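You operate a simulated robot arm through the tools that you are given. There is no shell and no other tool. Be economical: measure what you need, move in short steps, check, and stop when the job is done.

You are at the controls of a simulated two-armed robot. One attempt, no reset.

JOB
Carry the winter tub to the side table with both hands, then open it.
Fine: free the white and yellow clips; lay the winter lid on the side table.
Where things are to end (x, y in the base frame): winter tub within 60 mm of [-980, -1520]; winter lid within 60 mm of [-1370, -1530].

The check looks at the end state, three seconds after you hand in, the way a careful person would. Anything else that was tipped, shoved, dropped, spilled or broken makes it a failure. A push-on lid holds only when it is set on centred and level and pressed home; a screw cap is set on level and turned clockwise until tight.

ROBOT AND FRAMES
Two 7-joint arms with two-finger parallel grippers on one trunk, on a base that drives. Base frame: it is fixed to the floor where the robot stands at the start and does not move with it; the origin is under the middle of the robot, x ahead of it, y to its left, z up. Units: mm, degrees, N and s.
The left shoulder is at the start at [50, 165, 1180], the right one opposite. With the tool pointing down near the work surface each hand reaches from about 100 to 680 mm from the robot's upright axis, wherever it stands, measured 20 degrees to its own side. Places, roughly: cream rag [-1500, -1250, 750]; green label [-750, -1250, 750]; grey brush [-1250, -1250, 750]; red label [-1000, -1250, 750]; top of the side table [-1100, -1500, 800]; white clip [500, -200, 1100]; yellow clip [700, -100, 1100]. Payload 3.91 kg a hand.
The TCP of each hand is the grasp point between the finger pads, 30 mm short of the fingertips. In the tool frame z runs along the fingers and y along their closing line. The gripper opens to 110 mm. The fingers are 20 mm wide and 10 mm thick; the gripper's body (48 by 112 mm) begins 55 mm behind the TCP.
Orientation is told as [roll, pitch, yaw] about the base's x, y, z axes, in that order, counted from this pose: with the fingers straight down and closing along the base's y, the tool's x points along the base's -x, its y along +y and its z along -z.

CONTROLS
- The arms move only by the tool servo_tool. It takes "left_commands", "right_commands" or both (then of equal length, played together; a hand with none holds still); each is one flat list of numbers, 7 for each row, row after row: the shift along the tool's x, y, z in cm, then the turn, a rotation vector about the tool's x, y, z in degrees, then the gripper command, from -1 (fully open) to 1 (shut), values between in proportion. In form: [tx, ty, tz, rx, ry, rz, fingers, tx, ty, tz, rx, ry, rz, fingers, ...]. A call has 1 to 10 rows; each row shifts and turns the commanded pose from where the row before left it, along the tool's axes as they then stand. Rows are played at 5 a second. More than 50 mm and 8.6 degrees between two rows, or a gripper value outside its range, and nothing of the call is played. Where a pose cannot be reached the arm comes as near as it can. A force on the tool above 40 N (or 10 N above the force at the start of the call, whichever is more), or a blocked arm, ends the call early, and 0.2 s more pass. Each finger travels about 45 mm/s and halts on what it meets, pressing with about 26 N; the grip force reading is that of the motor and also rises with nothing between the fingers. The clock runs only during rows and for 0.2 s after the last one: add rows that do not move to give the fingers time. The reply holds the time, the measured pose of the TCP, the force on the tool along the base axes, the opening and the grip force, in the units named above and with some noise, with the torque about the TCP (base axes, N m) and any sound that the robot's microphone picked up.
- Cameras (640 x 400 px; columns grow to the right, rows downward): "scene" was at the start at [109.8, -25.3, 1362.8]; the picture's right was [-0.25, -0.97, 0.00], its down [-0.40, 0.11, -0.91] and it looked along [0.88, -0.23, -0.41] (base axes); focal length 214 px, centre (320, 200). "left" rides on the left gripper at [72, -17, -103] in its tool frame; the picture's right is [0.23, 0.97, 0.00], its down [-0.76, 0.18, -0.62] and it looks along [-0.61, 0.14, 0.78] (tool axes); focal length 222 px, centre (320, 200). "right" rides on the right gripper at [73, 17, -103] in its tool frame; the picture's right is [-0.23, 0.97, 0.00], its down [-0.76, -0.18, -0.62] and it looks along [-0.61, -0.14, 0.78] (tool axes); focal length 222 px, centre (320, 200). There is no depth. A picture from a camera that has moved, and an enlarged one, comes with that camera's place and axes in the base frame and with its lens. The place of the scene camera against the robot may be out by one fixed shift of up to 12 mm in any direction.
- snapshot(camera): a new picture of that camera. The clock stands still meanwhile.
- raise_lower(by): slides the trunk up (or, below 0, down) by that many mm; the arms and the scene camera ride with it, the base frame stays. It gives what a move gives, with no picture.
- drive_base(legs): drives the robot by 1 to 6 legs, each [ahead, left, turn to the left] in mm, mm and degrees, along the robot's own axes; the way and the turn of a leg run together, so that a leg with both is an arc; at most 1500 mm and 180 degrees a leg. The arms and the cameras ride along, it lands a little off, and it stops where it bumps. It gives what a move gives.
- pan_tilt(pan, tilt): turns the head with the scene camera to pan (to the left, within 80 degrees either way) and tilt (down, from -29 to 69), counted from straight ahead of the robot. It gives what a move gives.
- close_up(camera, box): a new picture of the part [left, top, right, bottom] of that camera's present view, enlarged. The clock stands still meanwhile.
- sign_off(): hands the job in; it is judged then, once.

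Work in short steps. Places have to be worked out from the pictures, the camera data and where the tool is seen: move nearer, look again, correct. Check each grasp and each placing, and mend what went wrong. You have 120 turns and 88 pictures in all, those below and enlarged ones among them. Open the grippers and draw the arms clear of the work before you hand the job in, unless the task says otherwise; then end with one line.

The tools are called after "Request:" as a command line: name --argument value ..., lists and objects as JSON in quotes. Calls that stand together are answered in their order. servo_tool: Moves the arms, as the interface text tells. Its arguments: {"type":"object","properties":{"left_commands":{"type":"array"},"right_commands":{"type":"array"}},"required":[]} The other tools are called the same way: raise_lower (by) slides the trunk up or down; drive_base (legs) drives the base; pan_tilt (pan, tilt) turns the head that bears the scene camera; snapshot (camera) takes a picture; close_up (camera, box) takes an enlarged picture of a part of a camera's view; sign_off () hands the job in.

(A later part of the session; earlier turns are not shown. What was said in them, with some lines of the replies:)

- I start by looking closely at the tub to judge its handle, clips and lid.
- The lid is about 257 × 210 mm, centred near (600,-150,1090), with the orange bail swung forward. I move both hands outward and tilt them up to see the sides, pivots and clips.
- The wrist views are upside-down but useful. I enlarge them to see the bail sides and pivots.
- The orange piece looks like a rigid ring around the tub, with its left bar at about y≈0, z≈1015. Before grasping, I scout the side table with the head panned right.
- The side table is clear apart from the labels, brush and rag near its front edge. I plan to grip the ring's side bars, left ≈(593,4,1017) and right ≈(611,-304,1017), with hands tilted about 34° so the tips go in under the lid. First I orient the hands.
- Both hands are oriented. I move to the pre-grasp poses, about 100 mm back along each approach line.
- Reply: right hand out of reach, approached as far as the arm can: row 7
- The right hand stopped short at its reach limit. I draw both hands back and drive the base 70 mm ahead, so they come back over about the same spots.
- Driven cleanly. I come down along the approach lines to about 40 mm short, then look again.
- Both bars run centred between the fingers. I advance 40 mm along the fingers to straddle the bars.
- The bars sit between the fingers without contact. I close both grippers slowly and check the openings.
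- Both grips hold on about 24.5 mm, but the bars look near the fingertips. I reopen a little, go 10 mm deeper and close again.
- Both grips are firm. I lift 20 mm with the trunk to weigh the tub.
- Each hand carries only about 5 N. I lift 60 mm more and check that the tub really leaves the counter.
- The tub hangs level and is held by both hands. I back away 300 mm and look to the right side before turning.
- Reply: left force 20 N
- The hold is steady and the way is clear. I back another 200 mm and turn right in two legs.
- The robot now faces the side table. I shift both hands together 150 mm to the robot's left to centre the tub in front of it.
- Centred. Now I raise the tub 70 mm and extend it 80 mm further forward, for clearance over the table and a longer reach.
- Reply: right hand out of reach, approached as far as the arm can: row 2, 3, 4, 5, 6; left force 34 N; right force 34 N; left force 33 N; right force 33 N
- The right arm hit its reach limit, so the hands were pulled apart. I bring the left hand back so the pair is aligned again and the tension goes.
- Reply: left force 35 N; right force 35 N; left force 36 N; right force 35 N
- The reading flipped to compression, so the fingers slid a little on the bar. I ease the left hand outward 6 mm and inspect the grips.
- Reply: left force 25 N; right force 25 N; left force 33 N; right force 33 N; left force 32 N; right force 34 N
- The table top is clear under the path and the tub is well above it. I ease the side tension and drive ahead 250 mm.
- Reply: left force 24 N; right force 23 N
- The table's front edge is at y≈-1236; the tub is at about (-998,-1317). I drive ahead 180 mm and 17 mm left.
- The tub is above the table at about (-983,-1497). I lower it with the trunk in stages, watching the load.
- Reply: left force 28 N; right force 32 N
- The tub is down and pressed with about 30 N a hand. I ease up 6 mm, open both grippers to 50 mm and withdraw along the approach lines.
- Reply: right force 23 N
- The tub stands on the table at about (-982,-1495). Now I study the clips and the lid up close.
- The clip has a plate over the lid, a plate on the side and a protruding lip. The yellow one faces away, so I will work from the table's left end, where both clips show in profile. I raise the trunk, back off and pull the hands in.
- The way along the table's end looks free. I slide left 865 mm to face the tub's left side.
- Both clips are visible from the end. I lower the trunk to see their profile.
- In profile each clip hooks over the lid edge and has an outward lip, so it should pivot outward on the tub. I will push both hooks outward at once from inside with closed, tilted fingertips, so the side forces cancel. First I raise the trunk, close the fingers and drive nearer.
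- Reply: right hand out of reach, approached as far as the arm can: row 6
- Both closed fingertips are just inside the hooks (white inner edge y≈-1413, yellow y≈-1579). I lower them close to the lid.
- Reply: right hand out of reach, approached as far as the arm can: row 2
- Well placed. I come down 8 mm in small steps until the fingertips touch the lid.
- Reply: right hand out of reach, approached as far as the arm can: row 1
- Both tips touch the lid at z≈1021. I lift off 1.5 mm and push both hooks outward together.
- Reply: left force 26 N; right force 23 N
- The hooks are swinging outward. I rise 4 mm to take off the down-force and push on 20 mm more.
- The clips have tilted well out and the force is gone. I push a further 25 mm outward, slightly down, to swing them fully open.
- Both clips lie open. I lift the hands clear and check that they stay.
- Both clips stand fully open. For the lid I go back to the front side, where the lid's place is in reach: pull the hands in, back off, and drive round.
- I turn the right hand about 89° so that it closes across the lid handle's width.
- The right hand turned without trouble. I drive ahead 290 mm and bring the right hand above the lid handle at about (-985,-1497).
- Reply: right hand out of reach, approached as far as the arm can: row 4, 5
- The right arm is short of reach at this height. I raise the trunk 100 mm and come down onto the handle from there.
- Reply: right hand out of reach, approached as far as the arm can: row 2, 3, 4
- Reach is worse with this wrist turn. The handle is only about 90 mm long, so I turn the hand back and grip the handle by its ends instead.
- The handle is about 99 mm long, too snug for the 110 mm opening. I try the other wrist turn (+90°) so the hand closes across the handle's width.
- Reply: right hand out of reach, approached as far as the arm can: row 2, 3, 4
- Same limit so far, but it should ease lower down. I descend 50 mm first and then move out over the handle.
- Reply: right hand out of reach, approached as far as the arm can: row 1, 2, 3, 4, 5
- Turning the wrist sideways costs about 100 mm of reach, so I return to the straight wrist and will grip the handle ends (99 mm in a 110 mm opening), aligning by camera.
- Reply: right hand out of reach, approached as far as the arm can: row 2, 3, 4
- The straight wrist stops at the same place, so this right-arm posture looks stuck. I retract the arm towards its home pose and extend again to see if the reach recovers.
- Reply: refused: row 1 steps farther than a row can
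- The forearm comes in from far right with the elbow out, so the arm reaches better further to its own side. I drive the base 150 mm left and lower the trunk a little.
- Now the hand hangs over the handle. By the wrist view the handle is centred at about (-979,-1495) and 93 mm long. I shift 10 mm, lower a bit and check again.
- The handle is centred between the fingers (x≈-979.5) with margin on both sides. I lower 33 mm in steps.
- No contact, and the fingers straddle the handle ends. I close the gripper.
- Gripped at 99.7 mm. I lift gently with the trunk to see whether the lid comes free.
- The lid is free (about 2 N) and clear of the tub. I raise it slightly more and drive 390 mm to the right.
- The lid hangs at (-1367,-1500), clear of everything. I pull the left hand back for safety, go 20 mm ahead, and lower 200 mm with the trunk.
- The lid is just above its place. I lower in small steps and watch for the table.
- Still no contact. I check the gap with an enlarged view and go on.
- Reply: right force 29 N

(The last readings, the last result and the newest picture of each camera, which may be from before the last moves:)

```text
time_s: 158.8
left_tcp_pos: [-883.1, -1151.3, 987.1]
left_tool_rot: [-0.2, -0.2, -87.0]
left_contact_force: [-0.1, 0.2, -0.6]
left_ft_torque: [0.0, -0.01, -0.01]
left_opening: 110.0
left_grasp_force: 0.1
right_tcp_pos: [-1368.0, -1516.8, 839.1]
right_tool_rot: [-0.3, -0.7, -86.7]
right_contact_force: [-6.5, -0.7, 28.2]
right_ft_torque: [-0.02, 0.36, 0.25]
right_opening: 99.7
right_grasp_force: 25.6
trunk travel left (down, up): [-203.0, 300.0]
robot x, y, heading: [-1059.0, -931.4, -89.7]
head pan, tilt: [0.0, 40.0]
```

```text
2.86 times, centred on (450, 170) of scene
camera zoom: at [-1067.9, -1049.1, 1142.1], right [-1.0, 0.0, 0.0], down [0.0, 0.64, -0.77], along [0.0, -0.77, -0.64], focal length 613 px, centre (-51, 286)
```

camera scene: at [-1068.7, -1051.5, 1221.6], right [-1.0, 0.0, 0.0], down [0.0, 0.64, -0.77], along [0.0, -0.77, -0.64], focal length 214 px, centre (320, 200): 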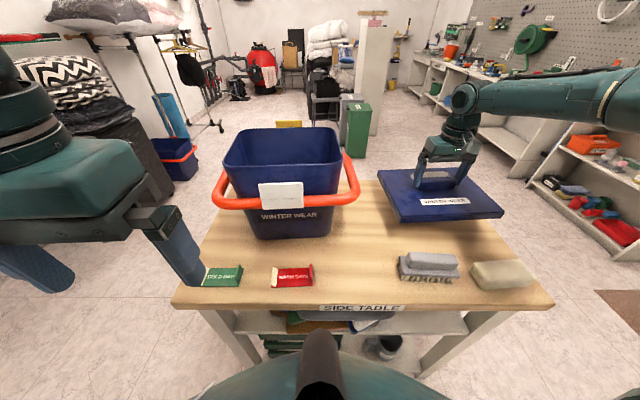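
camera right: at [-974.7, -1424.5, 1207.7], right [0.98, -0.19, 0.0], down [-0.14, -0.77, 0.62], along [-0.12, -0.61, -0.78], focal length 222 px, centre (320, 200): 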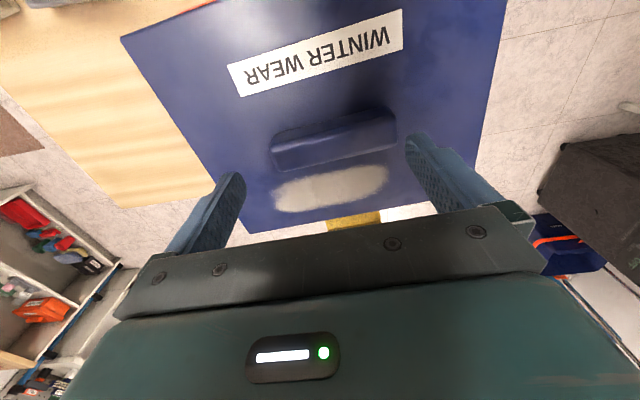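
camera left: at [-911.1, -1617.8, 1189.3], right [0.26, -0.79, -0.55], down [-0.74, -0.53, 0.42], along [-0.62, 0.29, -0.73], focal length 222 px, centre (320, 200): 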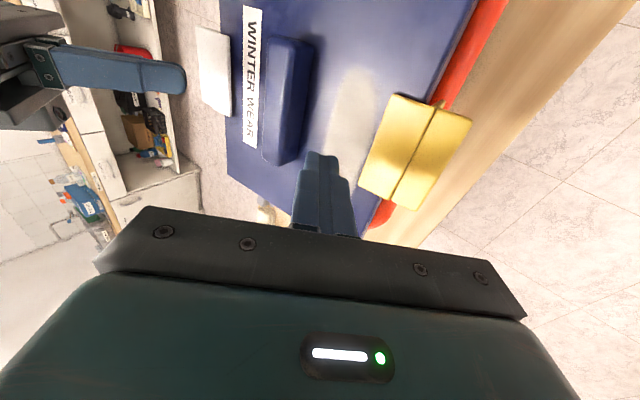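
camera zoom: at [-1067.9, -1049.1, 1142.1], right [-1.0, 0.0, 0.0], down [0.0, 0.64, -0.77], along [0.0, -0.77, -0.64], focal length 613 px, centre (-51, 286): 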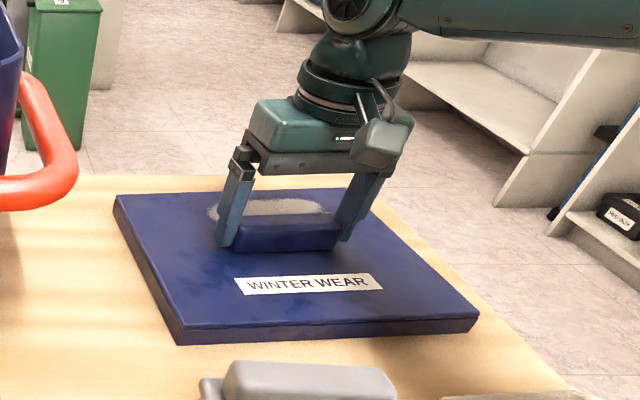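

The lid rests flat on the table. I ease off 6 mm, open fully and rise straight up.

Request:
raise_lower --by 6

Request:
servo_tool --right_commands '[0, 0, 0, 0, 0, 0, -1, 0, 0, 0, 0, 0, 0, -1, 0, 0, 0, 0, 0, 0, -1, 0, 0, 0, 0, 0, 0, -1]'

Request:
raise_lower --by 30

Request:
close_up --camera "scene" --box '[360, 100, 540, 240]'

```text
time_s: 159.4
left_tcp_pos: [-884.5, -1152.8, 992.8]
left_tool_rot: [-0.1, -0.2, -87.0]
left_contact_force: [0.5, 0.4, 0.4]
left_ft_torque: [-0.03, 0.0, -0.01]
left_opening: 110.0
left_grasp_force: 0.0
right_tcp_pos: [-1368.0, -1517.3, 838.1]
right_tool_rot: [-0.2, 0.0, -86.5]
right_contact_force: [-2.0, -2.2, 5.8]
right_ft_torque: [-0.58, 0.49, -0.04]
right_opening: 99.9
right_grasp_force: 26.0
trunk travel left (down, up): [-209.0, 294.0]
robot x, y, heading: [-1063.5, -932.0, -89.9]
head pan, tilt: [0.0, 40.0]
```

```text
time_s: 160.4
left_tcp_pos: [-884.4, -1153.3, 993.4]
left_tool_rot: [0.0, -0.1, -86.9]
left_contact_force: [0.3, -0.6, 0.2]
left_ft_torque: [0.02, -0.01, -0.01]
left_opening: 110.2
left_grasp_force: 0.1
right_tcp_pos: [-1367.6, -1517.8, 840.6]
right_tool_rot: [-0.3, -0.1, -86.6]
right_contact_force: [-0.4, -0.1, 0.4]
right_ft_torque: [0.01, 0.02, 0.03]
right_opening: 109.9
right_grasp_force: 0.1
trunk travel left (down, up): [-209.0, 294.0]
robot x, y, heading: [-1056.8, -935.7, -90.1]
head pan, tilt: [0.0, 40.0]
```

```text
time_s: 161.1
left_tcp_pos: [-883.3, -1153.5, 1021.9]
left_tool_rot: [-0.1, -0.1, -87.1]
left_contact_force: [0.0, -0.5, 1.0]
left_ft_torque: [0.02, -0.01, 0.01]
left_opening: 109.8
left_grasp_force: 0.0
right_tcp_pos: [-1367.7, -1517.3, 870.2]
right_tool_rot: [-0.3, 0.0, -86.6]
right_contact_force: [0.2, -0.8, -0.7]
right_ft_torque: [0.01, -0.01, -0.01]
right_opening: 110.0
right_grasp_force: 0.0
trunk travel left (down, up): [-239.0, 264.0]
robot x, y, heading: [-1062.1, -936.8, -90.0]
head pan, tilt: [0.0, 40.0]
```

```text
2.86 times, centred on (450, 170) of scene
camera zoom: at [-1068.6, -1051.5, 1177.6], right [-1.0, 0.0, 0.0], down [0.0, 0.64, -0.77], along [0.0, -0.77, -0.64], focal length 613 px, centre (-51, 286)
```

zoom: 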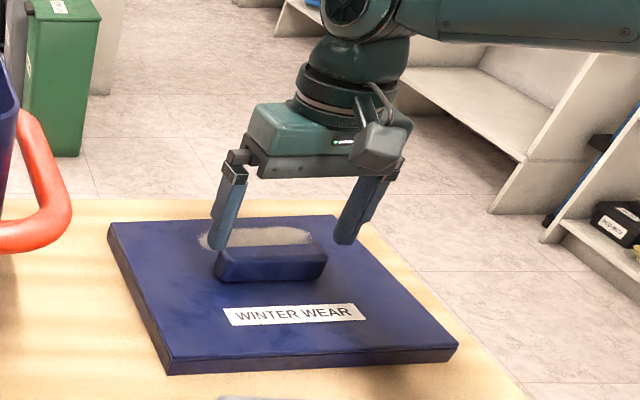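

Released cleanly. I raise the trunk, back the robot away and check the whole table.

Request:
raise_lower --by 200

Request:
drive_base --legs '[[-350, 0, 0]]'

Request:
snapshot --camera "scene"

Request:
close_up --camera "scene" --box '[220, 130, 480, 290]'

```text
time_s: 163.3
left_tcp_pos: [-884.0, -1153.0, 1223.6]
left_tool_rot: [0.0, 0.0, -86.9]
left_contact_force: [-0.4, -0.3, -0.2]
left_ft_torque: [0.02, 0.04, -0.01]
left_opening: 110.1
left_grasp_force: 0.1
right_tcp_pos: [-1367.7, -1516.9, 1070.1]
right_tool_rot: [-0.2, -0.1, -86.6]
right_contact_force: [0.2, 0.4, -0.9]
right_ft_torque: [0.03, 0.01, 0.01]
right_opening: 110.2
right_grasp_force: 0.0
trunk travel left (down, up): [-439.0, 64.0]
robot x, y, heading: [-1060.1, -936.9, -89.7]
head pan, tilt: [0.0, 40.0]
```

```text
time_s: 165.6
left_tcp_pos: [-884.7, -803.0, 1222.4]
left_tool_rot: [0.0, -0.1, -87.1]
left_contact_force: [0.9, 1.1, 0.3]
left_ft_torque: [0.0, 0.0, 0.01]
left_opening: 110.1
left_grasp_force: 0.1
right_tcp_pos: [-1370.2, -1166.9, 1069.7]
right_tool_rot: [-0.2, -0.2, -86.7]
right_contact_force: [-0.1, 0.0, 1.1]
right_ft_torque: [-0.01, -0.02, -0.01]
right_opening: 110.0
right_grasp_force: 0.0
trunk travel left (down, up): [-439.0, 64.0]
robot x, y, heading: [-1063.1, -585.8, -90.0]
head pan, tilt: [0.0, 40.0]
```

```text
16 pictures are left
camera scene: at [-1069.9, -701.6, 1377.7], right [-1.0, 0.0, 0.0], down [0.0, 0.64, -0.77], along [0.0, -0.77, -0.64], focal length 214 px, centre (320, 200)
```

scene: 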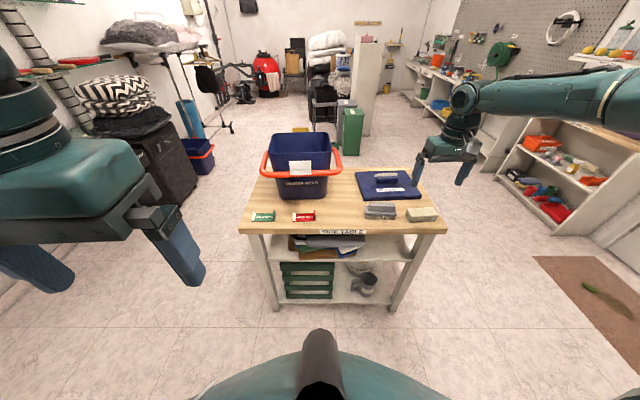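

```text
2.46 times, centred on (350, 210) of scene
camera zoom: at [-1069.9, -701.6, 1377.7], right [-1.0, 0.0, 0.0], down [0.0, 0.64, -0.77], along [0.0, -0.77, -0.64], focal length 528 px, centre (246, 175)
```

zoom: 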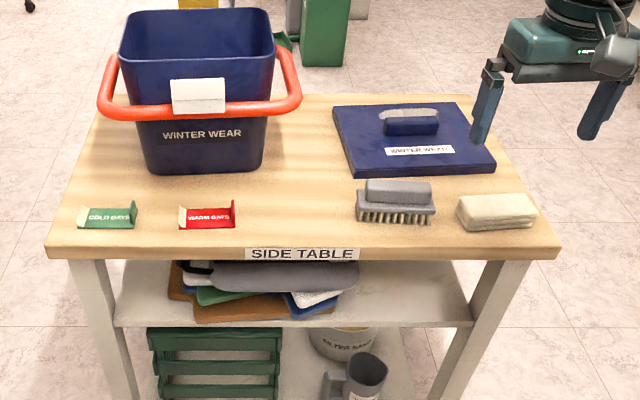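

The tub stands open at about (-985,-1498) with both clips hanging free. The lid lies flat at about (-1369,-1510), nothing else has moved, and the hands are open and clear. I hand in.

Request:
sign_off

```text
The job is handed in.
```

The winter tub is on the side table at about (-985, -1498), carried there with both hands. Its white and yellow clips are free, and the lid lies flat at about (-1369, -1510). By my camera and arm readings, both are within 60 mm of their targets; I saw nothing else disturbed on the table.
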